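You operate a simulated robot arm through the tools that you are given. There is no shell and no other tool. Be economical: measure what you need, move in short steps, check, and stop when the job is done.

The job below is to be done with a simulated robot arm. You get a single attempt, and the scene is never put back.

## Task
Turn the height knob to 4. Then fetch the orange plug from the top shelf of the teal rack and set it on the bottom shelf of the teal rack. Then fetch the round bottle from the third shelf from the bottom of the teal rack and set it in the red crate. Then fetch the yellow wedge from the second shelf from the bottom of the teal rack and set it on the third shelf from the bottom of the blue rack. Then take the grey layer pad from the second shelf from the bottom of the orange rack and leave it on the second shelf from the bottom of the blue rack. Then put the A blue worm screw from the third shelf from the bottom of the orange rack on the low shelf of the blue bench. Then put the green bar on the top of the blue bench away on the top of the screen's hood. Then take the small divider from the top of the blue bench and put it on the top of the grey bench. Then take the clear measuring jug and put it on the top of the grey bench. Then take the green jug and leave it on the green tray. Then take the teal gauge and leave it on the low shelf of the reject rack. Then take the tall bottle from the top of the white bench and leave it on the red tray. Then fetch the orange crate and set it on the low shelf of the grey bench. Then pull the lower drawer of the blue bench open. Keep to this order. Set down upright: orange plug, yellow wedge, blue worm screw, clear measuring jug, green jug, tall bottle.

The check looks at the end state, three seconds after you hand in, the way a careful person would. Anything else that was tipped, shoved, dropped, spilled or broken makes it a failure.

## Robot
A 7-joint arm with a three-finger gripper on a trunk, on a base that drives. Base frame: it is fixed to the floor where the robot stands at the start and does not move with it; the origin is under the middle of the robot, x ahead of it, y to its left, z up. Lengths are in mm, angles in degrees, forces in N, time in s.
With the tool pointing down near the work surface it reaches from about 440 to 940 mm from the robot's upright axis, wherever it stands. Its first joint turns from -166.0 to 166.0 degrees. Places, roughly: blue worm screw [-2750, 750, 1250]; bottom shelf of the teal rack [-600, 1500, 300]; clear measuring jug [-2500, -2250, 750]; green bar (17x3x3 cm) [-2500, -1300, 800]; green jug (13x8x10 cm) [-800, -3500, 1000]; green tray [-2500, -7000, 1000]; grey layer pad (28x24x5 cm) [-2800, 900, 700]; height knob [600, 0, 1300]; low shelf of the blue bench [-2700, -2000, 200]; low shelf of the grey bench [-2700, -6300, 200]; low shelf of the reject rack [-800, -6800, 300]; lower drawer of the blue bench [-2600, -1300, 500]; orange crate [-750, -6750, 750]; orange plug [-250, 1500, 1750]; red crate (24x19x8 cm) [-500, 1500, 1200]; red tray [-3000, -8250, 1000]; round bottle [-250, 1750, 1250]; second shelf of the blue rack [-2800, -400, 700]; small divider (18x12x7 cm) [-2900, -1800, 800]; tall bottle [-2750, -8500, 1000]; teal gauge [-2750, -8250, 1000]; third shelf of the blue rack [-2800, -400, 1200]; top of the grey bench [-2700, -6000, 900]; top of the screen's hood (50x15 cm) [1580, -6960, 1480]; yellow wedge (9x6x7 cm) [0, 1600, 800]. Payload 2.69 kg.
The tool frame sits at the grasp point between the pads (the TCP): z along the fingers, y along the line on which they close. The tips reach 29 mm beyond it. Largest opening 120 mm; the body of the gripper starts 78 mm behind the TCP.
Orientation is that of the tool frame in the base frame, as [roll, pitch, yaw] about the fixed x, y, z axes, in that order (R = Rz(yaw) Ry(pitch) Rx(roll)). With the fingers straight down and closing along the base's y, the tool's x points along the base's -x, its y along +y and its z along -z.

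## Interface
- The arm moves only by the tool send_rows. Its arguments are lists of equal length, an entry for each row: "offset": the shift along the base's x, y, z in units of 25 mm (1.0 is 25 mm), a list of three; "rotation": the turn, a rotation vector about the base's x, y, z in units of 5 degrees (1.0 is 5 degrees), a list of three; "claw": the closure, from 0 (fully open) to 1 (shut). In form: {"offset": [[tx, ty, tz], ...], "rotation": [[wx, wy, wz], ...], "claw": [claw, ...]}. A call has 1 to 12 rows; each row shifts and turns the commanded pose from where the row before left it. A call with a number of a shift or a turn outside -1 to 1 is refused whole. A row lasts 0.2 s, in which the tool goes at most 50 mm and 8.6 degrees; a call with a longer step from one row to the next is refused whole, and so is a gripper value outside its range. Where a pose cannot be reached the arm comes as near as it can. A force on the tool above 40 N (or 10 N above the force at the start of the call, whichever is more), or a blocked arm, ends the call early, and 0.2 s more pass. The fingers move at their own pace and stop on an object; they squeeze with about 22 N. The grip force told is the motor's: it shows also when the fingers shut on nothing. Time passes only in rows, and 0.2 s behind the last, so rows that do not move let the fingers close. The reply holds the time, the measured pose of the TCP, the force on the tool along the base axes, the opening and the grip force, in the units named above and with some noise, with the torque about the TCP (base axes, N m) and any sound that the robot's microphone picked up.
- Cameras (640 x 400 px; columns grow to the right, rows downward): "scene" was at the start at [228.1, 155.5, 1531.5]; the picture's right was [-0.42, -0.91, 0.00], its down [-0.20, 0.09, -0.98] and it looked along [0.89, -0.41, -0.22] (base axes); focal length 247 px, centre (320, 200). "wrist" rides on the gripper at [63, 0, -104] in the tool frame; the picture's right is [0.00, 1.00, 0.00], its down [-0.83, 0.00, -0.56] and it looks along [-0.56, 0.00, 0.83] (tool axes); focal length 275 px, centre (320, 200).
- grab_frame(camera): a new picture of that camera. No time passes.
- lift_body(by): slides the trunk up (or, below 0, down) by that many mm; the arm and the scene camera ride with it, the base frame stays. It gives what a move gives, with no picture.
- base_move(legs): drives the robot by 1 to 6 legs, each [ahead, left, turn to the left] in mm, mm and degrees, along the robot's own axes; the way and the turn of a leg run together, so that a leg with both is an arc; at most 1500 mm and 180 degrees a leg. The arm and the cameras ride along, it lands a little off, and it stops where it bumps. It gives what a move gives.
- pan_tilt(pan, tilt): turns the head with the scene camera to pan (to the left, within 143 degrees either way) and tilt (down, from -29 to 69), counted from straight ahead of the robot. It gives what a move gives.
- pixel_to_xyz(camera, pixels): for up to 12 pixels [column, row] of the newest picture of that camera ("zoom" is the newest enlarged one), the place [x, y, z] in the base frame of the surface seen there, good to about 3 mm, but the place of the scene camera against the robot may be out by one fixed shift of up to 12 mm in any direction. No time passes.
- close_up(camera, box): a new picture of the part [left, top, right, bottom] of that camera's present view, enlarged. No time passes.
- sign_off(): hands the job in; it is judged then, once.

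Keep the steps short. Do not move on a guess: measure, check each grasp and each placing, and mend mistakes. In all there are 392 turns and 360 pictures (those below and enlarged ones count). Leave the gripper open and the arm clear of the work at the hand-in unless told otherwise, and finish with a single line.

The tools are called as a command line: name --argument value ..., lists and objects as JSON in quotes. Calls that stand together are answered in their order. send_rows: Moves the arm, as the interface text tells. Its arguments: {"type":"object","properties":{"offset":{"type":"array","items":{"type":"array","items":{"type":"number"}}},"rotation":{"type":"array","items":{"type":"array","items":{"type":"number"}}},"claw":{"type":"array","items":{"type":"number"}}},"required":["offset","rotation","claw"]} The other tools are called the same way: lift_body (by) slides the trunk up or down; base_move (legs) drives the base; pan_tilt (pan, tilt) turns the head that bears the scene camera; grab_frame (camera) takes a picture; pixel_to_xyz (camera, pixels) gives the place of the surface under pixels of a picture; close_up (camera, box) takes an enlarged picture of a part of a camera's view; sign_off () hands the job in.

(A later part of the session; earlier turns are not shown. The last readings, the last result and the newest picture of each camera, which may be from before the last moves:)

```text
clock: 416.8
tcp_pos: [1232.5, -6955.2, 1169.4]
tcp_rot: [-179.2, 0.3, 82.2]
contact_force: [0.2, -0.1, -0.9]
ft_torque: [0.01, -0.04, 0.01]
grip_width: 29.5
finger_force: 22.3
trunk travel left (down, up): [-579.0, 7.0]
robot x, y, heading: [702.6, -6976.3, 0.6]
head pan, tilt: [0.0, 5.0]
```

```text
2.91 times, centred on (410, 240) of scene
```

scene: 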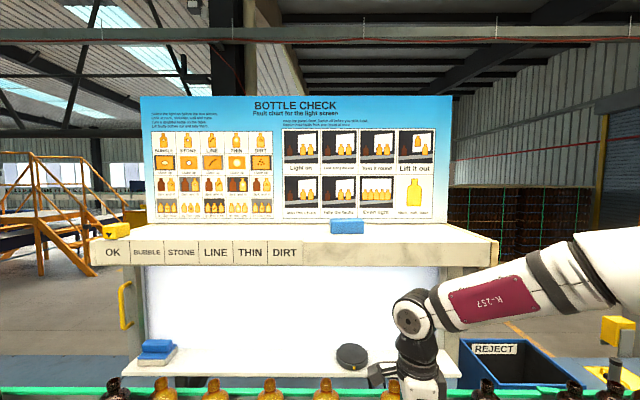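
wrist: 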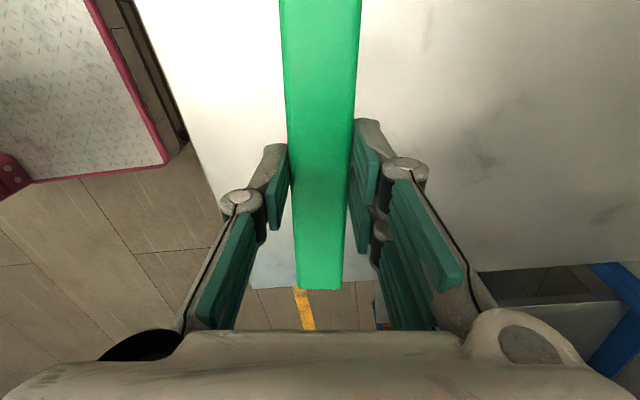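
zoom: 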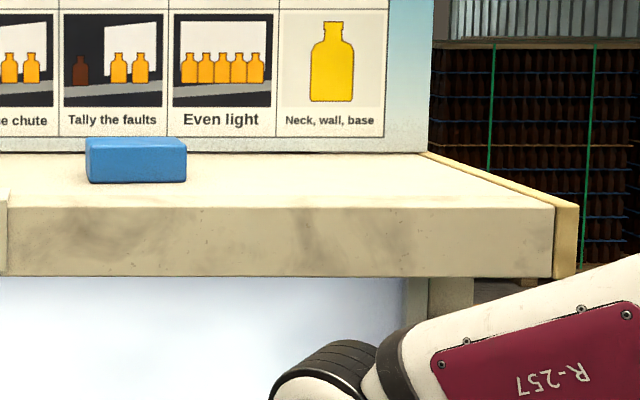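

Hood top is about z 1477 (true), free from y −6930 to −7230. I'll raise the arm straight up first.

send_rows --offset '[[0, 0, 0.95], [0, 0, 0.95], [0, 0, 0.95], [0, 0, 0.95], [0, 0, 0.95], [0, 0, 0.95], [0, 0, 0.95], [0, 0, 0.95], [0, 0, 0.95], [0, 0, 0.95], [0, 0, 0.95], [0, 0, 0.95]]' --rotation '[[0, 0, 0], [0, 0, 0], [0, 0, 0], [0, 0, 0], [0, 0, 0], [0, 0, 0], [0, 0, 0], [0, 0, 0], [0, 0, 0], [0, 0, 0.5], [0, 0, 0.5], [0, 0, 0.5]]' --claw '[1, 1, 1, 1, 1, 1, 1, 1, 1, 1, 1, 1]'

send_rows --offset '[[0.3, 0, 0.95], [0.3, 0, 0.95], [0.3, 0, 0.95], [0.3, 0, 0.95], [0.3, 0, 0.5]]' --rotation '[[0, 0, 0], [0, 0, 0], [0, 0, 0], [0, 0, 0], [0, 0, 0]]' --claw '[1, 1, 1, 1, 1]'

grab_frame --camera "wrist"

grab_frame --camera "scene"

```text
clock: 419.4
tcp_pos: [1232.3, -6954.9, 1456.3]
tcp_rot: [-179.3, 0.1, 89.8]
contact_force: [0.4, -0.2, -0.1]
ft_torque: [0.02, 0.02, 0.03]
grip_width: 29.4
finger_force: 21.6
trunk travel left (down, up): [-579.0, 7.0]
robot x, y, heading: [702.5, -6973.5, 0.5]
head pan, tilt: [0.0, 5.0]
```

```text
clock: 420.6
tcp_pos: [1269.5, -6954.9, 1562.9]
tcp_rot: [-179.2, 0.1, 89.7]
contact_force: [-0.1, -0.5, -1.8]
ft_torque: [0.05, 0.0, 0.0]
grip_width: 29.2
finger_force: 21.8
trunk travel left (down, up): [-579.0, 7.0]
robot x, y, heading: [699.6, -6976.7, 0.4]
head pan, tilt: [0.0, 5.0]
```

```text
182 pictures are left
```

wrist: 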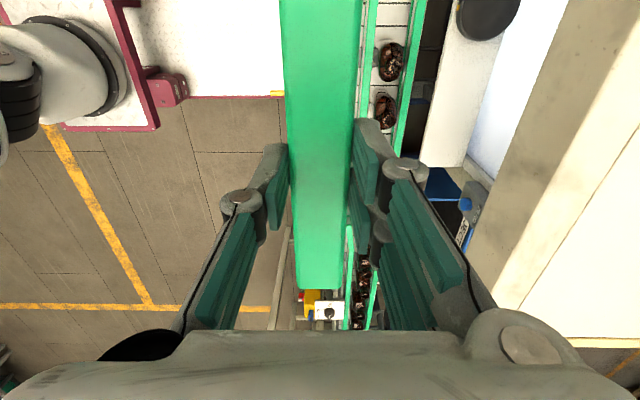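

```text
181 pictures are left
```

scene: 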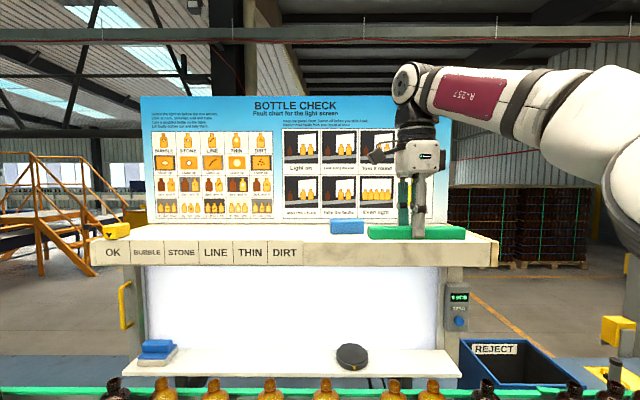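

base_move --legs '[[90, -118, 0]]'

send_rows --offset '[[0.95, 0, 0], [0.95, 0, 0], [0.95, 0, 0], [0.95, 0, 0], [0.95, 0, 0], [0.95, 0, 0], [0.95, 0, 0], [0.95, 0, 0], [0.95, 0, 0], [0, 0, 0]]' --rotation '[[0, 0, 0], [0, 0, 0], [0, 0, 0], [0, 0, 0], [0, 0, 0], [0, 0, 0], [0, 0, 0], [0, 0, 0], [0, 0, 0], [0, 0, 0]]' --claw '[1, 1, 1, 1, 1, 1, 1, 1, 1, 1]'

grab_frame --camera "wrist"

pixel_to_xyz --camera "wrist" --pixels '[[200, 100], [450, 100], [200, 50], [420, 60], [560, 150], [320, 300]]'

```text
clock: 421.9
tcp_pos: [1361.4, -7072.8, 1562.9]
tcp_rot: [-179.3, 0.2, 89.7]
contact_force: [0.0, -0.2, -1.2]
ft_torque: [0.0, 0.0, -0.01]
grip_width: 29.6
finger_force: 21.9
trunk travel left (down, up): [-579.0, 7.0]
robot x, y, heading: [790.9, -7096.6, 0.5]
head pan, tilt: [0.0, 5.0]
```

```text
clock: 424.1
tcp_pos: [1384.2, -7074.3, 1564.2]
tcp_rot: [-179.2, 0.1, 89.7]
contact_force: [0.0, 0.1, -0.3]
ft_torque: [0.0, -0.02, 0.02]
grip_width: 29.5
finger_force: 22.3
out of reach, approached as far as the arm can: row 2, 3, 4, 5, 6, 7, 8, 9
trunk travel left (down, up): [-579.0, 7.0]
robot x, y, heading: [791.4, -7097.8, 0.2]
head pan, tilt: [0.0, 5.0]
```

```text
180 pictures are left
```

wrist: 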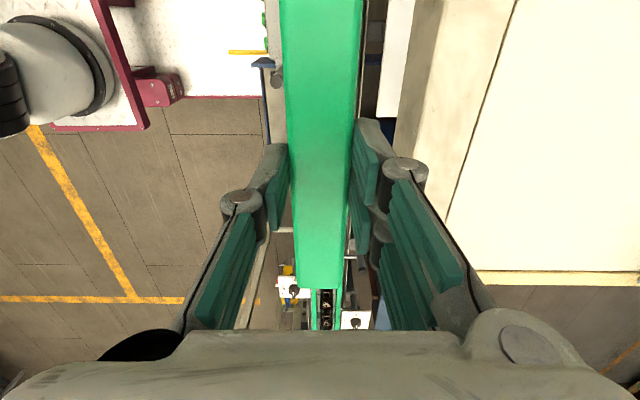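

```text
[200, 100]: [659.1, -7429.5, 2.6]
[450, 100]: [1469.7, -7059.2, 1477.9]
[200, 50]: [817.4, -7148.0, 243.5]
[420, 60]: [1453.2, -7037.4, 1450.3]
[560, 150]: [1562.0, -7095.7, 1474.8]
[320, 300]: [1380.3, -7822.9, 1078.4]
```

pixel_to_xyz --camera "wrist" --pixels '[[255, 40], [240, 85], [175, 90], [270, 75], [265, 62], [250, 52], [215, 92]]'

pan_tilt --pan -10 --tilt 60

grab_frame --camera "scene"

```text
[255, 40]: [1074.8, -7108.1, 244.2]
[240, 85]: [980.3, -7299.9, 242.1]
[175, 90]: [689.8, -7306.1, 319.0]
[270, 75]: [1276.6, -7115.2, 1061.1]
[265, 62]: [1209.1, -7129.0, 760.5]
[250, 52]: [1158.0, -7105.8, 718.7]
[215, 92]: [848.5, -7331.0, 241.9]
```

```text
clock: 425.4
tcp_pos: [1383.8, -7074.4, 1562.3]
tcp_rot: [-179.2, 0.2, 89.8]
contact_force: [-0.6, 0.6, 0.4]
ft_torque: [0.03, -0.01, -0.02]
grip_width: 29.4
finger_force: 22.0
trunk travel left (down, up): [-579.0, 7.0]
robot x, y, heading: [789.8, -7094.7, 0.4]
head pan, tilt: [-10.0, 60.0]
```

```text
179 pictures are left
```

scene: 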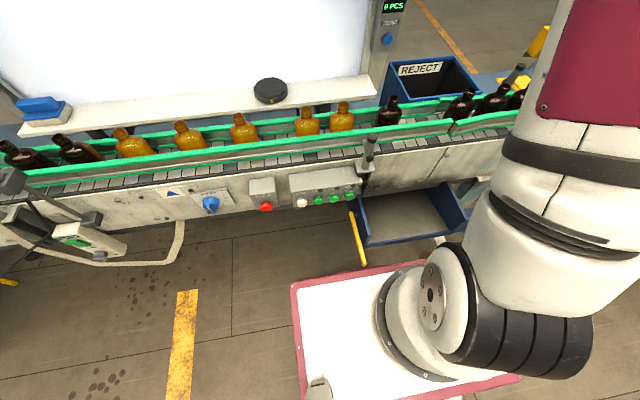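

The reach limit is about 594 mm at this height. The base plate (z 244) can slip under the conveyor, so I'll go lower and nearer. First lower 40 mm and see.

send_rows --offset '[[-0.9, 0, -0.5], [-0.9, 0, -0.5], [-0.9, 0, -0.5], [-0.5, 0, 0], [0, 0, 0]]' --rotation '[[0, 0, 0], [0, 0, 0], [0, 0, 0], [0, 0, 0], [0, 0, 0]]' --claw '[1, 1, 1, 1, 1]'

base_move --legs '[[0, 75, 0], [140, 0, 0]]'

grab_frame --camera "wrist"

```text
clock: 426.6
tcp_pos: [1304.9, -7074.3, 1526.0]
tcp_rot: [-179.2, 0.2, 89.7]
contact_force: [-0.8, -0.1, -1.1]
ft_torque: [0.02, 0.0, 0.0]
grip_width: 29.5
finger_force: 22.5
trunk travel left (down, up): [-579.0, 7.0]
robot x, y, heading: [789.1, -7099.7, 0.4]
head pan, tilt: [-10.0, 60.0]
```

```text
clock: 428.6
tcp_pos: [1446.0, -6999.2, 1525.9]
tcp_rot: [-179.2, 0.0, 89.7]
contact_force: [-0.2, -0.2, 0.1]
ft_torque: [-0.02, 0.01, 0.0]
grip_width: 29.4
finger_force: 22.3
trunk travel left (down, up): [-579.0, 7.0]
robot x, y, heading: [930.1, -7023.8, 0.5]
head pan, tilt: [-10.0, 60.0]
```

```text
178 pictures are left
```

wrist: 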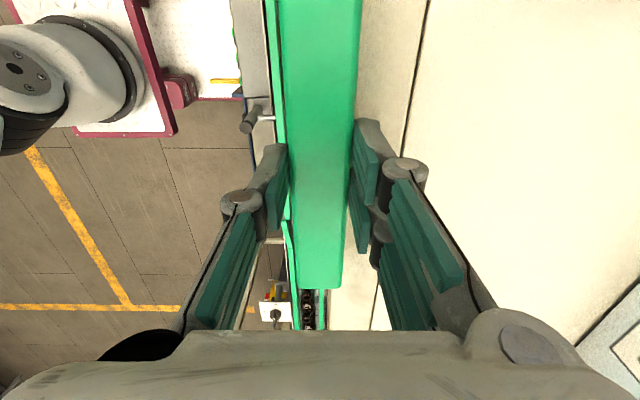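

base_move --legs '[[0, -50, 0]]'

send_rows --offset '[[0.9, 0, 0], [0.9, 0, 0], [0.9, 0, 0], [0.9, 0, 0], [0.7, 0, 0], [0, 0, 0]]' --rotation '[[0, 0, 0], [0, 0, 0], [0, 0, 0], [0, 0, 0], [0, 0, 0], [0, 0, 0]]' --claw '[1, 1, 1, 1, 1, 1]'

grab_frame --camera "wrist"

pixel_to_xyz --camera "wrist" --pixels '[[450, 100], [180, 100], [240, 60], [420, 60], [320, 310]]'

```text
clock: 429.5
tcp_pos: [1445.3, -7048.6, 1525.5]
tcp_rot: [-179.1, 0.1, 89.6]
contact_force: [-0.9, 0.6, -0.9]
ft_torque: [0.01, -0.01, -0.01]
grip_width: 29.6
finger_force: 22.1
trunk travel left (down, up): [-579.0, 7.0]
robot x, y, heading: [928.9, -7070.1, 0.6]
head pan, tilt: [-10.0, 60.0]
```

```text
clock: 430.9
tcp_pos: [1553.6, -7049.6, 1524.9]
tcp_rot: [-179.2, 0.3, 89.7]
contact_force: [0.0, 0.3, -0.1]
ft_torque: [0.0, 0.01, -0.03]
grip_width: 29.8
finger_force: 21.8
trunk travel left (down, up): [-579.0, 7.0]
robot x, y, heading: [929.8, -7074.9, 0.6]
head pan, tilt: [-10.0, 60.0]
```

```text
177 pictures are left
```

wrist: 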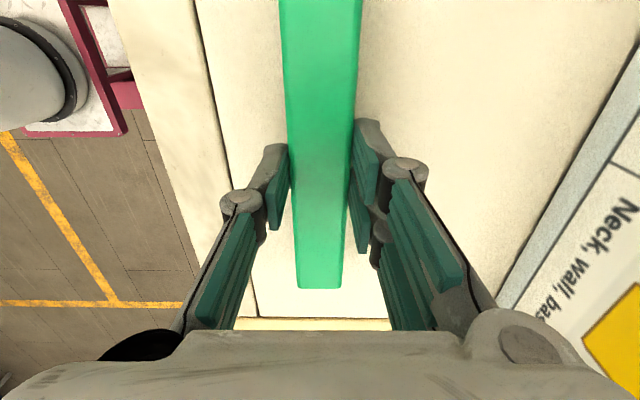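

```text
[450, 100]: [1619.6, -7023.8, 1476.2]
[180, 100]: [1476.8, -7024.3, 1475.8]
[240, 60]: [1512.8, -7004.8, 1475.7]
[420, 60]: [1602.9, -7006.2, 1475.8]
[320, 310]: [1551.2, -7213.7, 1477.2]
```

Reach is good and the hood surface is z 1476. I'll lower to about 1509 and creep to contact.

send_rows --offset '[[0, 0, -0.4], [0, 0, -0.15], [0, 0, 0]]' --rotation '[[0, 0, 0], [0, 0, 0], [0, 0, 0]]' --claw '[1, 1, 1]'

send_rows --offset '[[0, 0, -0.06], [0, 0, -0.06], [0, 0, 0]]' --rotation '[[0, 0, 0], [0, 0, 0], [0, 0, 0]]' --claw '[1, 1, 1]'

```text
clock: 431.7
tcp_pos: [1554.4, -7049.4, 1512.5]
tcp_rot: [-179.2, 0.2, 89.7]
contact_force: [0.6, 0.0, 0.1]
ft_torque: [0.01, 0.0, -0.01]
grip_width: 29.3
finger_force: 22.2
trunk travel left (down, up): [-579.0, 7.0]
robot x, y, heading: [931.9, -7072.3, 0.5]
head pan, tilt: [-10.0, 60.0]
```

```text
clock: 432.5
tcp_pos: [1554.1, -7048.4, 1507.8]
tcp_rot: [-179.1, 0.2, 89.8]
contact_force: [1.5, 0.2, 3.2]
ft_torque: [-0.25, -0.08, 0.08]
grip_width: 29.4
finger_force: 22.2
trunk travel left (down, up): [-579.0, 7.0]
robot x, y, heading: [930.5, -7069.8, 0.3]
head pan, tilt: [-10.0, 60.0]
```

send_rows --offset '[[0, 0, -0.03], [0, 0, 0], [0, 0, 0], [0, 0, 0.5], [0, 0, 0.5], [0, 0, 0.5]]' --rotation '[[0, 0, 0], [0, 0, 0], [0, 0, 0], [0, 0, 0], [0, 0, 0], [0, 0, 0]]' --claw '[0.6, 0.5, 0.5, 0.5, 0.5, 0.5]'

send_rows --offset '[[-0.9, 0, 0], [-0.9, 0, 0], [-0.9, 0, 0], [-0.9, 0, 0], [-0.9, 0, 0], [-0.9, 0, 0]]' --rotation '[[0, 0, 0], [0, 0, 0], [0, 0, 0], [0, 0, 0], [0, 0, 0], [0, 0, 0]]' --claw '[0.5, 0.5, 0.5, 0.5, 0.5, 0.5]'

base_move --legs '[[-250, 0, 0]]'

pan_tilt --pan 0 --tilt 5

grab_frame --camera "scene"

```text
clock: 433.9
tcp_pos: [1553.5, -7048.6, 1545.7]
tcp_rot: [-179.3, 0.2, 89.7]
contact_force: [0.3, 0.1, -0.3]
ft_torque: [0.06, 0.0, -0.01]
grip_width: 60.0
finger_force: 0.0
trunk travel left (down, up): [-579.0, 7.0]
robot x, y, heading: [934.2, -7072.4, 0.4]
head pan, tilt: [-10.0, 60.0]
```

```text
clock: 435.3
tcp_pos: [1418.4, -7049.0, 1545.8]
tcp_rot: [-179.2, 0.2, 89.7]
contact_force: [-0.2, 0.8, 0.7]
ft_torque: [-0.05, 0.02, -0.03]
grip_width: 59.9
finger_force: 0.1
trunk travel left (down, up): [-579.0, 7.0]
robot x, y, heading: [930.2, -7068.1, 0.1]
head pan, tilt: [-10.0, 60.0]
```

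```text
clock: 437.1
tcp_pos: [1168.5, -7051.9, 1545.0]
tcp_rot: [-179.2, 0.3, 89.6]
contact_force: [0.3, -0.2, -0.2]
ft_torque: [0.02, -0.02, 0.0]
grip_width: 60.0
finger_force: 0.0
trunk travel left (down, up): [-579.0, 7.0]
robot x, y, heading: [680.6, -7073.1, 0.4]
head pan, tilt: [-10.0, 60.0]
```

```text
clock: 438.3
tcp_pos: [1168.4, -7051.2, 1546.5]
tcp_rot: [-179.2, 0.2, 89.6]
contact_force: [0.4, 0.1, 0.2]
ft_torque: [0.03, 0.0, 0.01]
grip_width: 60.1
finger_force: 0.1
trunk travel left (down, up): [-579.0, 7.0]
robot x, y, heading: [679.5, -7074.1, 0.1]
head pan, tilt: [0.0, 5.0]
```

```text
176 pictures are left
```

scene: 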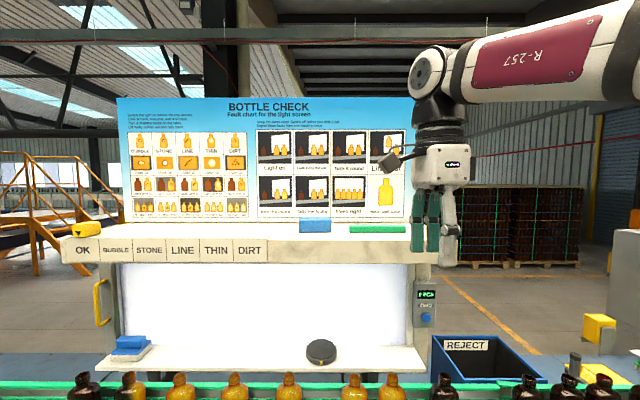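

The green bar is on the hood. Now back to the blue bench for the divider.

base_move --legs '[[0, 890, 0], [0, 890, 0], [-1150, 0, 0], [-1150, 0, 0], [0, 0, 180]]'

pan_tilt --pan 45 --tilt 20

grab_frame --camera "scene"

```text
clock: 465.5
tcp_pos: [-2092.2, -5282.7, 1545.7]
tcp_rot: [-179.3, 0.3, -91.8]
contact_force: [0.0, -0.3, 0.6]
ft_torque: [-0.02, 0.0, 0.02]
grip_width: 60.1
finger_force: 0.0
trunk travel left (down, up): [-579.0, 7.0]
robot x, y, heading: [-1604.5, -5272.4, 178.9]
head pan, tilt: [0.0, 5.0]
```

```text
clock: 466.6
tcp_pos: [-2092.8, -5283.8, 1546.1]
tcp_rot: [-179.1, 0.2, -91.7]
contact_force: [0.2, -0.1, 0.0]
ft_torque: [-0.02, 0.02, -0.03]
grip_width: 59.9
finger_force: 0.0
trunk travel left (down, up): [-579.0, 7.0]
robot x, y, heading: [-1607.7, -5273.8, 179.0]
head pan, tilt: [45.0, 20.0]
```

```text
175 pictures are left
```

scene: 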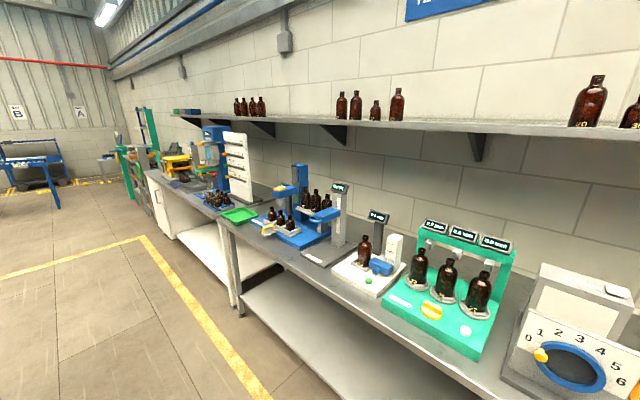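

pan_tilt --pan 5 --tilt 30

grab_frame --camera "scene"

pixel_to_xyz --camera "scene" --pixels '[[100, 250], [200, 250], [320, 230], [450, 230], [550, 230], [320, 180], [200, 200], [60, 300], [150, 290], [260, 270]]'

```text
clock: 467.7
tcp_pos: [-2092.2, -5283.7, 1545.0]
tcp_rot: [-179.2, 0.2, -91.7]
contact_force: [-0.2, 0.2, 0.4]
ft_torque: [0.0, 0.02, -0.01]
grip_width: 59.9
finger_force: 0.0
trunk travel left (down, up): [-579.0, 7.0]
robot x, y, heading: [-1609.6, -5270.2, 178.8]
head pan, tilt: [5.0, 30.0]
```

```text
174 pictures are left
```

scene: 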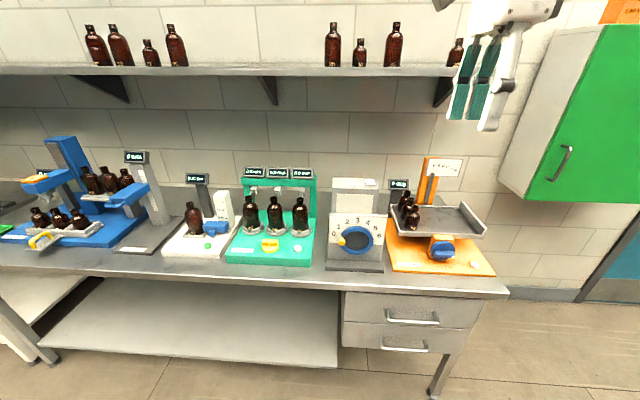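

```text
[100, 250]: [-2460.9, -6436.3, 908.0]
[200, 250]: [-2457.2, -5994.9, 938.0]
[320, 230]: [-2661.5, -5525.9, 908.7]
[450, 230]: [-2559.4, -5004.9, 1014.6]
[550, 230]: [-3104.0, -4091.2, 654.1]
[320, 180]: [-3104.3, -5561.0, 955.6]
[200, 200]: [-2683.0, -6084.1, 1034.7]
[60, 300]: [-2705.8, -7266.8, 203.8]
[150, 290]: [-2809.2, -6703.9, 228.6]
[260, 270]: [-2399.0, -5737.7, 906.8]
```

close_up --camera "scene" --box '[0, 130, 320, 310]'

close_up --camera "scene" --box '[220, 150, 520, 310]'

```text
2.00 times, centred on (160, 220) of scene
```

zoom: 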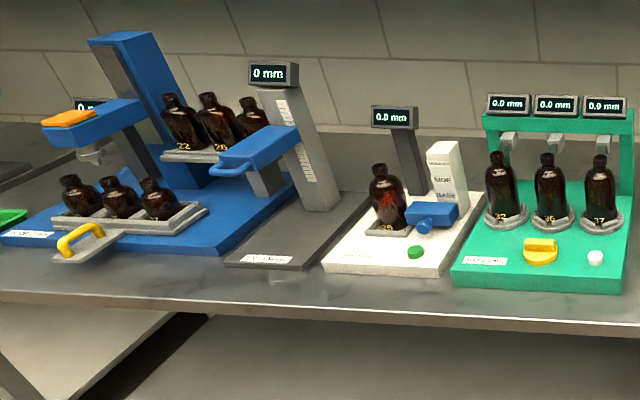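

```text
2.13 times, centred on (370, 230) of scene
```

zoom: 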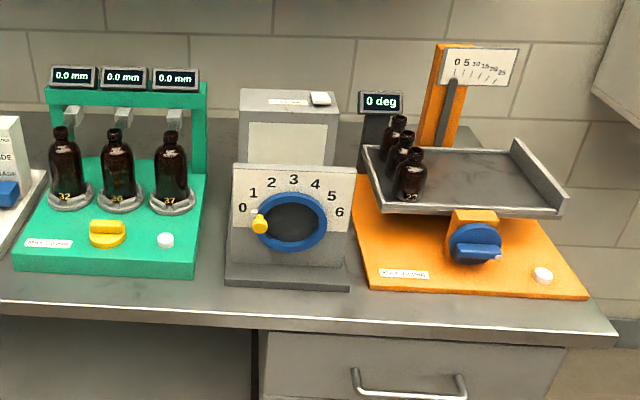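

The grey bench is crowded. I'll look at its southern half for free space before fetching.

base_move --legs '[[0, 1100, 0]]'

grab_frame --camera "scene"

close_up --camera "scene" --box '[0, 130, 640, 330]'

```text
clock: 473.4
tcp_pos: [-2111.7, -6393.0, 1544.1]
tcp_rot: [-179.3, 0.2, -91.6]
contact_force: [0.0, -0.7, -0.7]
ft_torque: [-0.01, -0.01, 0.02]
grip_width: 59.9
finger_force: 0.1
trunk travel left (down, up): [-579.0, 7.0]
robot x, y, heading: [-1623.0, -6383.5, 179.0]
head pan, tilt: [5.0, 30.0]
```

```text
171 pictures are left
```

scene: 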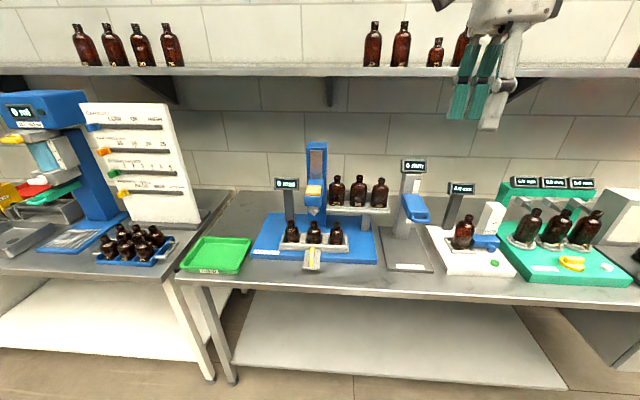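

```text
1.00 times, centred on (320, 230) of scene (not enlarged: the box is as wide or as high as the picture)
```

zoom: 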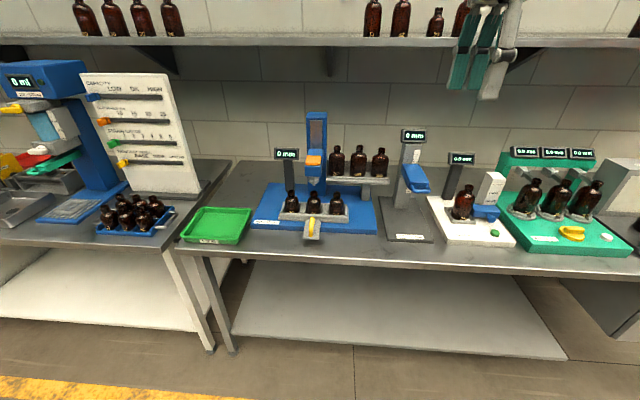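

pixel_to_xyz --camera "scene" --pixels '[[220, 268], [245, 242], [195, 240], [200, 270], [240, 220], [265, 205], [235, 198], [215, 215], [262, 215], [245, 192], [255, 235], [320, 290]]'

close_up --camera "scene" --box '[160, 170, 440, 310]'

pixel_to_xyz --camera "scene" --pixels '[[385, 215], [445, 215], [445, 200], [470, 205], [395, 240], [430, 265], [300, 275], [380, 275], [350, 210], [500, 200]]'

```text
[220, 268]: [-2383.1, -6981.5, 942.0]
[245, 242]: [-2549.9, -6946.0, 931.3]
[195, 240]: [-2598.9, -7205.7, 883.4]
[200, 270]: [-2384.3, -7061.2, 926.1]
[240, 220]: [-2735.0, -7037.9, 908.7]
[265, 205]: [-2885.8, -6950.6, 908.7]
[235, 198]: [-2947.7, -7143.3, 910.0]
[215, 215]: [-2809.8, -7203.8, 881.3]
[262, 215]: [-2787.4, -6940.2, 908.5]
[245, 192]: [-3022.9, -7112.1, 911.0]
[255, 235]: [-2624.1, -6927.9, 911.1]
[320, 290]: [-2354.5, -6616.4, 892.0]
```

```text
2.29 times, centred on (300, 240) of scene
```

zoom: 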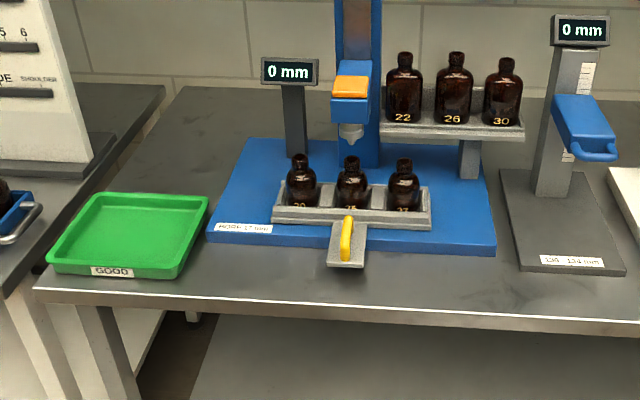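

```text
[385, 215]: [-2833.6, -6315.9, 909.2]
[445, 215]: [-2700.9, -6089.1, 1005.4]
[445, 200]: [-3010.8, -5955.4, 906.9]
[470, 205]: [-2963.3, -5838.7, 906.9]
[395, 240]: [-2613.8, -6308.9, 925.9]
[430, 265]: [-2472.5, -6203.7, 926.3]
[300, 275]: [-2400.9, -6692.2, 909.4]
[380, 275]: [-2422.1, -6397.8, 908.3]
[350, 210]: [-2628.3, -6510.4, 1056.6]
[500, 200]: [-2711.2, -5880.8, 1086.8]
```

Behind the green tray there is free bench surface (x −2570..−3000, y −6930..−7120). Now I'll drive north to the blue bench for the divider.

base_move --legs '[[0, 0, 1], [0, -1450, 0], [0, -1450, 0], [0, -1400, 0]]'

pan_tilt --pan 0 --tilt 35

grab_frame --camera "scene"

close_up --camera "scene" --box '[200, 150, 500, 330]'

```text
clock: 494.4
tcp_pos: [-2059.5, -2081.9, 1546.0]
tcp_rot: [-179.2, 0.3, -92.2]
contact_force: [-0.5, 0.7, 0.6]
ft_torque: [0.01, 0.0, 0.01]
grip_width: 60.0
finger_force: 0.1
trunk travel left (down, up): [-579.0, 7.0]
robot x, y, heading: [-1573.6, -2074.6, 178.6]
head pan, tilt: [5.0, 30.0]
```

```text
clock: 495.0
tcp_pos: [-2059.6, -2082.7, 1546.4]
tcp_rot: [-179.2, 0.2, -92.1]
contact_force: [-0.3, 0.1, -0.1]
ft_torque: [-0.01, 0.04, 0.0]
grip_width: 60.0
finger_force: 0.0
trunk travel left (down, up): [-579.0, 7.0]
robot x, y, heading: [-1573.1, -2075.5, 178.8]
head pan, tilt: [0.0, 35.0]
```

```text
168 pictures are left
```

scene: 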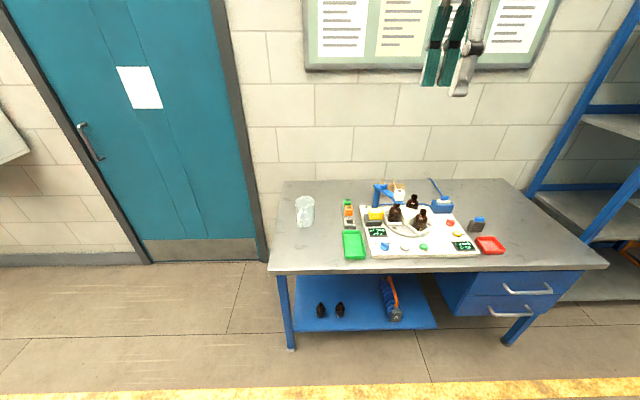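

```text
2.13 times, centred on (350, 240) of scene
```

zoom: 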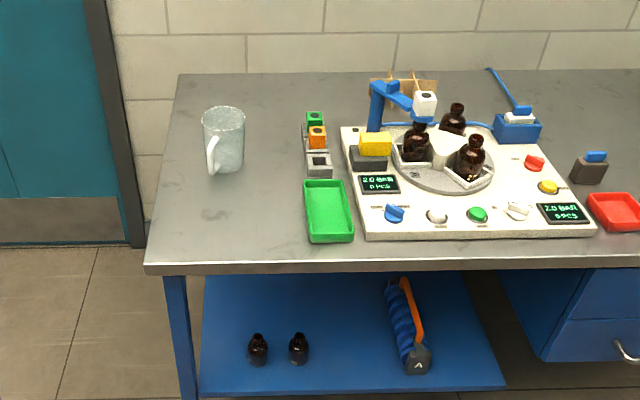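

pixel_to_xyz --camera "zoom" --pixels '[[380, 92], [435, 92], [415, 80], [390, 80], [400, 88], [376, 100], [425, 100], [455, 110], [405, 100], [515, 128], [225, 140], [430, 85]]'

close_up --camera "scene" --box '[350, 170, 470, 240]'

```text
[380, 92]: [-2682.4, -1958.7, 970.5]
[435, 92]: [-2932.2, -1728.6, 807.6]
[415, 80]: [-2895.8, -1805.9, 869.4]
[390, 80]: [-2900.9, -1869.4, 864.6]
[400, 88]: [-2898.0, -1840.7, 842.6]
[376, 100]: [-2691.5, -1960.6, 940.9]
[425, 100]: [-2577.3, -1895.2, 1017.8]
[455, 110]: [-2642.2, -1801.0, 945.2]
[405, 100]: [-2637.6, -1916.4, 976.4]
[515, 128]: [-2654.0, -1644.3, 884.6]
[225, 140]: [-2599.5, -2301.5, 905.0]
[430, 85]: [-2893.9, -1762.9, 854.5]
```

```text
5.33 times, centred on (410, 205) of scene
```

zoom: 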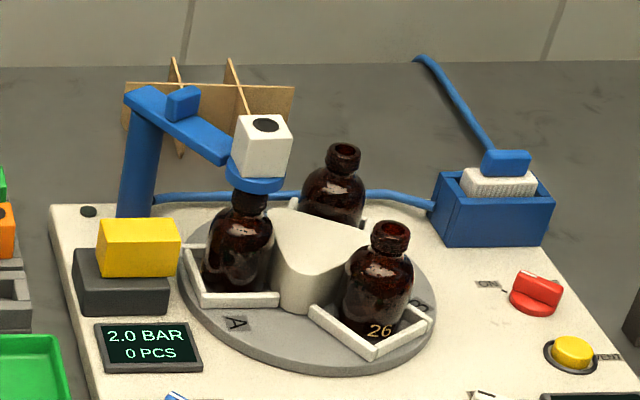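

The divider stands behind the station at about (−2895, −1833), a long panel along y with two cross panels. I'll take it between the cross panels, closing along x, coming from the north-east. Moving there.

base_move --legs '[[0, -515, 1.2], [440, 0, 0]]'

lift_body --by -225

send_rows --offset '[[-0.9, -0.9, 0], [-0.9, -0.9, 0], [-0.9, -0.9, 0], [-0.9, -0.9, 0], [-0.9, -0.9, 0], [-0.9, -0.9, 0], [-0.9, -0.9, 0], [-0.9, -0.9, -0.5], [-0.9, -0.9, -0.9], [-0.9, -0.9, -0.9]]' --rotation '[[0, 0, 0], [0, 0, 0], [0, 0, 0], [0, 0, 0], [0, 0, 0], [0, 0, 0], [0, 0, 0], [0, 0, 0], [0, 0, 0], [0, 0, 0]]' --claw '[0.5, 0.5, 0.5, 0.5, 0.5, 0.5, 0.5, 0.5, 0.5, 0.5]'

grab_frame --camera "wrist"

grab_frame --camera "scene"

```text
clock: 500.5
tcp_pos: [-2492.4, -1581.3, 1546.1]
tcp_rot: [-179.2, 0.2, -90.7]
contact_force: [0.0, -0.1, 0.1]
ft_torque: [0.01, -0.01, 0.01]
grip_width: 60.1
finger_force: 0.1
trunk travel left (down, up): [-579.0, 7.0]
robot x, y, heading: [-2007.4, -1561.9, 179.9]
head pan, tilt: [0.0, 35.0]
stopped in leg 2: the robot was blocked; the commanded pose is now the measured one
```

```text
clock: 502.8
tcp_pos: [-2516.2, -1581.9, 1324.3]
tcp_rot: [-179.2, 0.1, -90.7]
contact_force: [-0.6, 0.0, -0.2]
ft_torque: [-0.03, 0.0, 0.03]
grip_width: 60.0
finger_force: 0.0
trunk travel left (down, up): [-354.0, 232.0]
robot x, y, heading: [-2005.4, -1565.3, 179.7]
head pan, tilt: [0.0, 35.0]
```

```text
clock: 505.0
tcp_pos: [-2739.3, -1808.7, 1266.2]
tcp_rot: [-179.3, 0.1, -90.6]
contact_force: [-1.4, 0.2, 0.3]
ft_torque: [-0.03, -0.02, 0.01]
grip_width: 60.0
finger_force: 0.1
trunk travel left (down, up): [-354.0, 232.0]
robot x, y, heading: [-2006.2, -1563.4, 179.8]
head pan, tilt: [0.0, 35.0]
```

```text
165 pictures are left
```

wrist: 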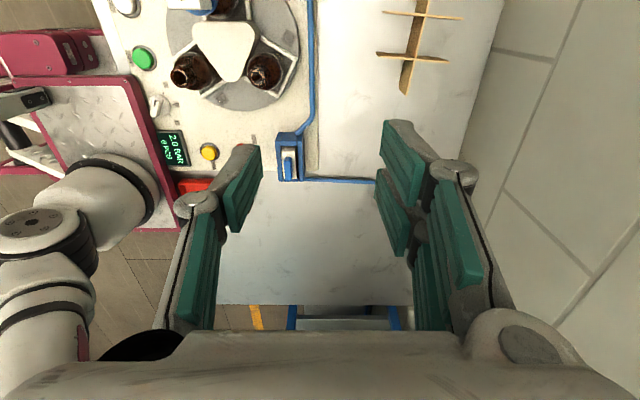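

```text
164 pictures are left
```

scene: 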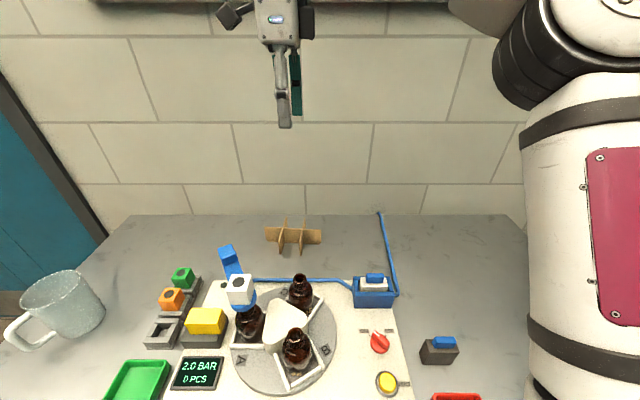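

The base bumped at x −2007, so I'll back off 15 mm. The divider is visible at top right of the wrist view; measuring it.

base_move --legs '[[-15, 0, 0]]'

grab_frame --camera "wrist"

close_up --camera "wrist" --box '[360, 0, 500, 110]'

pixel_to_xyz --camera "zoom" --pixels '[[260, 20], [240, 150], [215, 300], [210, 380], [150, 55], [400, 75], [120, 235], [370, 260], [300, 160], [120, 150]]'

```text
clock: 505.8
tcp_pos: [-2741.1, -1805.6, 1267.3]
tcp_rot: [-179.3, 0.2, -90.8]
contact_force: [0.2, -0.4, 0.0]
ft_torque: [0.07, 0.05, 0.04]
grip_width: 59.8
finger_force: 0.1
trunk travel left (down, up): [-354.0, 232.0]
robot x, y, heading: [-2003.5, -1565.5, 179.9]
head pan, tilt: [0.0, 35.0]
```

```text
163 pictures are left
```

wrist: 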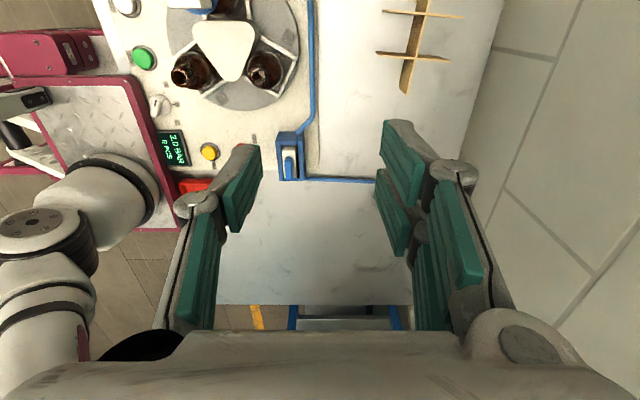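

```text
3.64 times, centred on (430, 55) of wrist
```

zoom: 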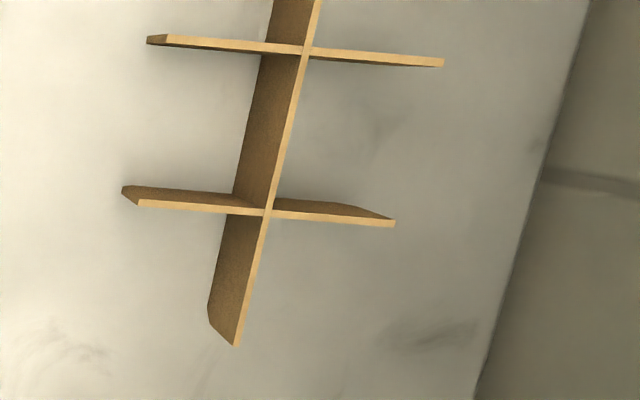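

```text
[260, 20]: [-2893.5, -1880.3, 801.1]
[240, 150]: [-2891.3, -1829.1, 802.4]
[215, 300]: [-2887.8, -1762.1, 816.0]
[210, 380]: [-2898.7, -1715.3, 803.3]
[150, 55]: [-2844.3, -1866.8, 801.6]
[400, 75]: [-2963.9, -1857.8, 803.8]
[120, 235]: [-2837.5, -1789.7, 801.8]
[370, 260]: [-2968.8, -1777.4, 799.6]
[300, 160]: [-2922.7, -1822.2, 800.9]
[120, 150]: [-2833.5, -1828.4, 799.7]
```

base_move --legs '[[-20, 0, 0]]'

close_up --camera "wrist" --box '[360, 0, 500, 110]'

pixel_to_xyz --camera "zoom" --pixels '[[285, 130], [275, 175], [248, 290], [235, 340], [200, 42], [400, 60], [180, 205], [340, 215], [305, 50], [268, 210]]'

```text
clock: 506.5
tcp_pos: [-2741.1, -1807.4, 1268.4]
tcp_rot: [-179.4, 0.0, -90.7]
contact_force: [0.2, -0.1, -0.1]
ft_torque: [0.01, 0.01, -0.02]
grip_width: 59.9
finger_force: 0.1
trunk travel left (down, up): [-354.0, 232.0]
robot x, y, heading: [-2009.0, -1567.4, 179.8]
head pan, tilt: [0.0, 35.0]
stopped in leg 1: the robot was blocked; the commanded pose is now the measured one
```

```text
3.64 times, centred on (430, 55) of wrist
```

zoom: 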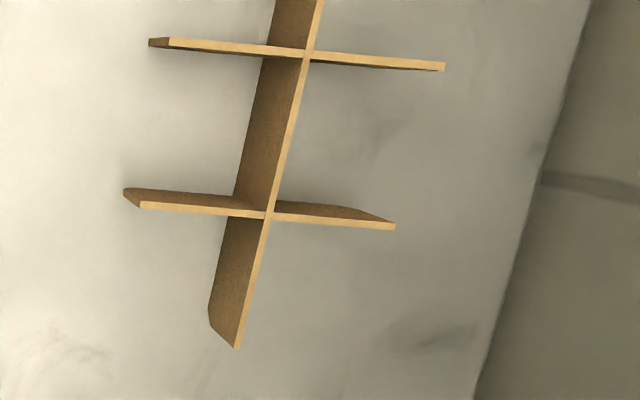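

```text
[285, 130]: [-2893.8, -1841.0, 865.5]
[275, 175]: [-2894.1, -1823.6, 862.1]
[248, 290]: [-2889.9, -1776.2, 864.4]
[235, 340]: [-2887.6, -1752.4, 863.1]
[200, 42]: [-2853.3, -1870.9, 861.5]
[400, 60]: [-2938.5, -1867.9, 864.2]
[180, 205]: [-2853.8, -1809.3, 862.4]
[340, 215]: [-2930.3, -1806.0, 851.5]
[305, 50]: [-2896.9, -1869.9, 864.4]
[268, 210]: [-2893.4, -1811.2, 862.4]
```

The base reports blocked even going back. I'll look down at it.

pan_tilt --pan 0 --tilt 69

grab_frame --camera "scene"

pan_tilt --pan -100 --tilt 50

grab_frame --camera "scene"

```text
clock: 507.5
tcp_pos: [-2739.2, -1805.4, 1267.5]
tcp_rot: [-179.4, 0.1, -90.6]
contact_force: [0.0, 0.0, 0.1]
ft_torque: [-0.01, -0.02, -0.03]
grip_width: 59.9
finger_force: 0.1
trunk travel left (down, up): [-354.0, 232.0]
robot x, y, heading: [-2003.2, -1565.6, 180.0]
head pan, tilt: [0.0, 68.8]
```

```text
160 pictures are left
```

scene: 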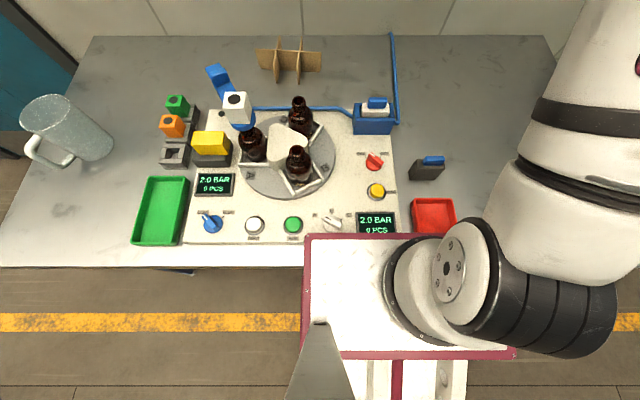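

```text
clock: 509.2
tcp_pos: [-2738.4, -1805.7, 1267.0]
tcp_rot: [-179.4, 0.1, -90.8]
contact_force: [0.6, 0.0, 1.3]
ft_torque: [0.02, -0.01, -0.02]
grip_width: 59.7
finger_force: 0.1
trunk travel left (down, up): [-354.0, 232.0]
robot x, y, heading: [-2007.0, -1565.3, 180.0]
head pan, tilt: [-100.0, 50.0]
```

```text
159 pictures are left
```

scene: 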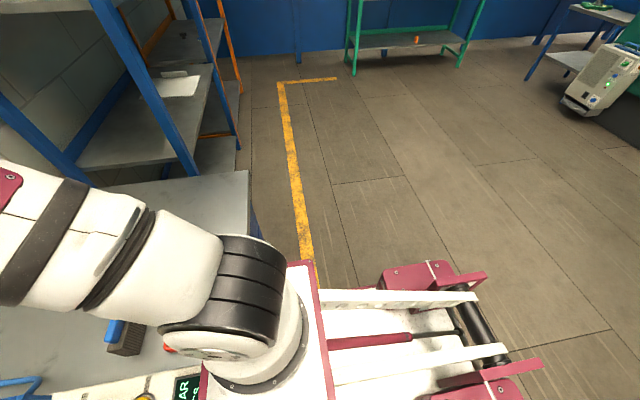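

pan_tilt --pan 0 --tilt 69

grab_frame --camera "scene"

pixel_to_xyz --camera "scene" --pixels '[[340, 237], [350, 250], [310, 300], [350, 340], [340, 355], [480, 335], [400, 240], [435, 215], [330, 375], [440, 375], [250, 258], [420, 380]]'

```text
clock: 511.0
tcp_pos: [-2738.1, -1805.2, 1267.9]
tcp_rot: [-179.5, 0.1, -90.8]
contact_force: [-0.7, 0.2, -0.4]
ft_torque: [0.0, 0.0, -0.01]
grip_width: 60.0
finger_force: 0.0
trunk travel left (down, up): [-354.0, 232.0]
robot x, y, heading: [-2007.1, -1563.6, 180.0]
head pan, tilt: [0.0, 68.8]
```

```text
158 pictures are left
```

scene: 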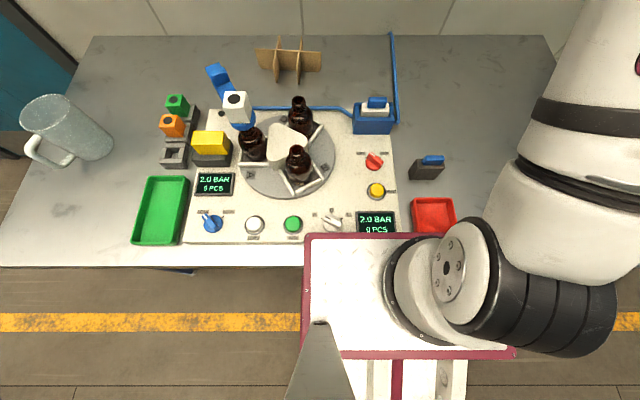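

```text
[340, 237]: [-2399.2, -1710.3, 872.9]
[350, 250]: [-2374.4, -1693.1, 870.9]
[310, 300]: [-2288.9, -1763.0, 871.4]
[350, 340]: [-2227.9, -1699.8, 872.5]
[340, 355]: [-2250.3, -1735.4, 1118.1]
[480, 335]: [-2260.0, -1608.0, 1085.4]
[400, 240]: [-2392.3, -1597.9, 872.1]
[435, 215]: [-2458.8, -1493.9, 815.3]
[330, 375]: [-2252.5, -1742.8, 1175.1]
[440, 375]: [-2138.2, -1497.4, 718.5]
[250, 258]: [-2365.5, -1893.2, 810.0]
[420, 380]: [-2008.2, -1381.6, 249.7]
```

The trunk carriage plate (z 872) overhangs the bench edge here. I'll raise the trunk again, then back off.

lift_body --by 100

base_move --legs '[[-120, 0, 0]]'

grab_frame --camera "scene"

```text
clock: 512.3
tcp_pos: [-2744.0, -1806.8, 1362.5]
tcp_rot: [-179.2, 0.1, -90.7]
contact_force: [0.4, 0.7, 0.4]
ft_torque: [-0.03, 0.01, 0.05]
grip_width: 59.9
finger_force: 0.0
trunk travel left (down, up): [-454.0, 132.0]
robot x, y, heading: [-2007.0, -1563.4, 179.9]
head pan, tilt: [0.0, 68.8]
```

```text
clock: 513.5
tcp_pos: [-2622.6, -1808.0, 1362.2]
tcp_rot: [-179.2, 0.3, -90.6]
contact_force: [0.2, 0.2, -0.5]
ft_torque: [0.01, 0.0, 0.02]
grip_width: 59.8
finger_force: 0.0
trunk travel left (down, up): [-454.0, 132.0]
robot x, y, heading: [-1883.8, -1566.5, 179.9]
head pan, tilt: [0.0, 68.8]
```

```text
157 pictures are left
```

scene: 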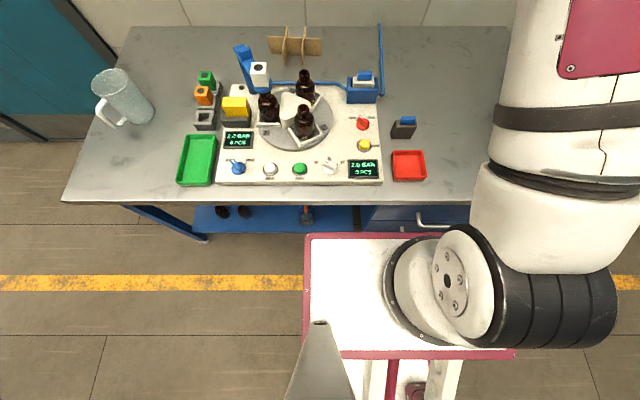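

All items on the bench are as before. With the trunk 100 mm higher the carriage clears the bench, so I'll go to about (−1995, −1720) and reach from there.

base_move --legs '[[108, 154, 0]]'

send_rows --offset '[[-0.5, 0.9, 0], [-0.5, 0.9, 0], [-0.5, 0.9, 0], [-0.5, 0.9, 0], [-0.5, 0.9, 0], [-0.5, 0.9, -0.5], [-0.5, 0, -0.9], [-0.5, 0, -0.9], [-0.5, 0, -0.9], [-0.5, 0, -0.9], [-0.5, 0, -0.9], [-0.5, 0, -0.9]]' --rotation '[[0, 0, 0], [0, 0, 0], [0, 0, 0], [0, 0, 0], [0, 0, 0], [0, 0, 0], [0, 0, 0], [0, 0, 0], [0, 0, 0], [0, 0, 0], [0, 0, 0], [0, 0, 0]]' --claw '[0.5, 0.5, 0.5, 0.5, 0.5, 0.5, 0.5, 0.5, 0.5, 0.5, 0.5, 0.5]'

grab_frame --camera "wrist"

```text
clock: 515.1
tcp_pos: [-2731.1, -1963.8, 1362.6]
tcp_rot: [-179.2, 0.1, -90.6]
contact_force: [0.1, 1.1, 0.5]
ft_torque: [0.05, 0.02, -0.01]
grip_width: 60.1
finger_force: 0.0
trunk travel left (down, up): [-454.0, 132.0]
robot x, y, heading: [-1993.0, -1720.6, 180.1]
head pan, tilt: [0.0, 68.8]
```

```text
clock: 517.7
tcp_pos: [-2882.0, -1826.5, 1214.8]
tcp_rot: [-179.2, 0.2, -90.8]
contact_force: [0.4, -0.1, 0.2]
ft_torque: [0.02, 0.03, 0.01]
grip_width: 59.8
finger_force: 0.0
trunk travel left (down, up): [-454.0, 132.0]
robot x, y, heading: [-1995.6, -1723.9, 179.9]
head pan, tilt: [0.0, 68.8]
```

```text
156 pictures are left
```

wrist: 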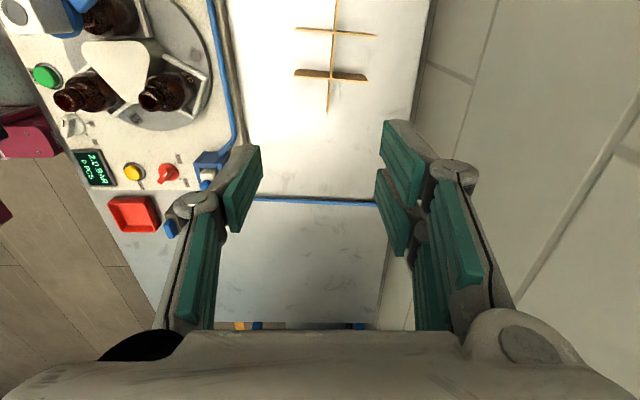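

close_up --camera "wrist" --box '[280, 0, 400, 120]'

pixel_to_xyz --camera "wrist" --pixels '[[333, 50], [333, 62], [330, 100], [336, 15], [315, 30], [360, 34], [310, 72], [355, 77], [333, 74], [334, 31]]'

```text
3.33 times, centred on (340, 60) of wrist
```

zoom: 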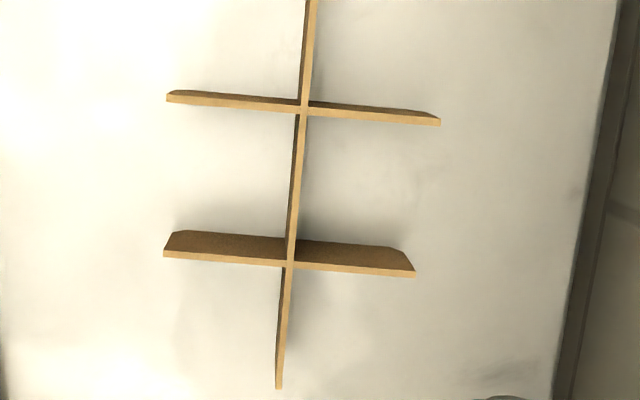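

```text
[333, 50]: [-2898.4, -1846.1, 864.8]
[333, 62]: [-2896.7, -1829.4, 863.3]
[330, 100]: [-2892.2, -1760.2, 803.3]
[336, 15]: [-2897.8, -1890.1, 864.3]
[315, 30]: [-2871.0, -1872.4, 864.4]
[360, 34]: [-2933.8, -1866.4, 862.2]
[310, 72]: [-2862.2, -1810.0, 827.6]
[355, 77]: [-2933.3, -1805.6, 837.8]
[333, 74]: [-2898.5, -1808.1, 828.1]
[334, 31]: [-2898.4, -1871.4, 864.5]
```

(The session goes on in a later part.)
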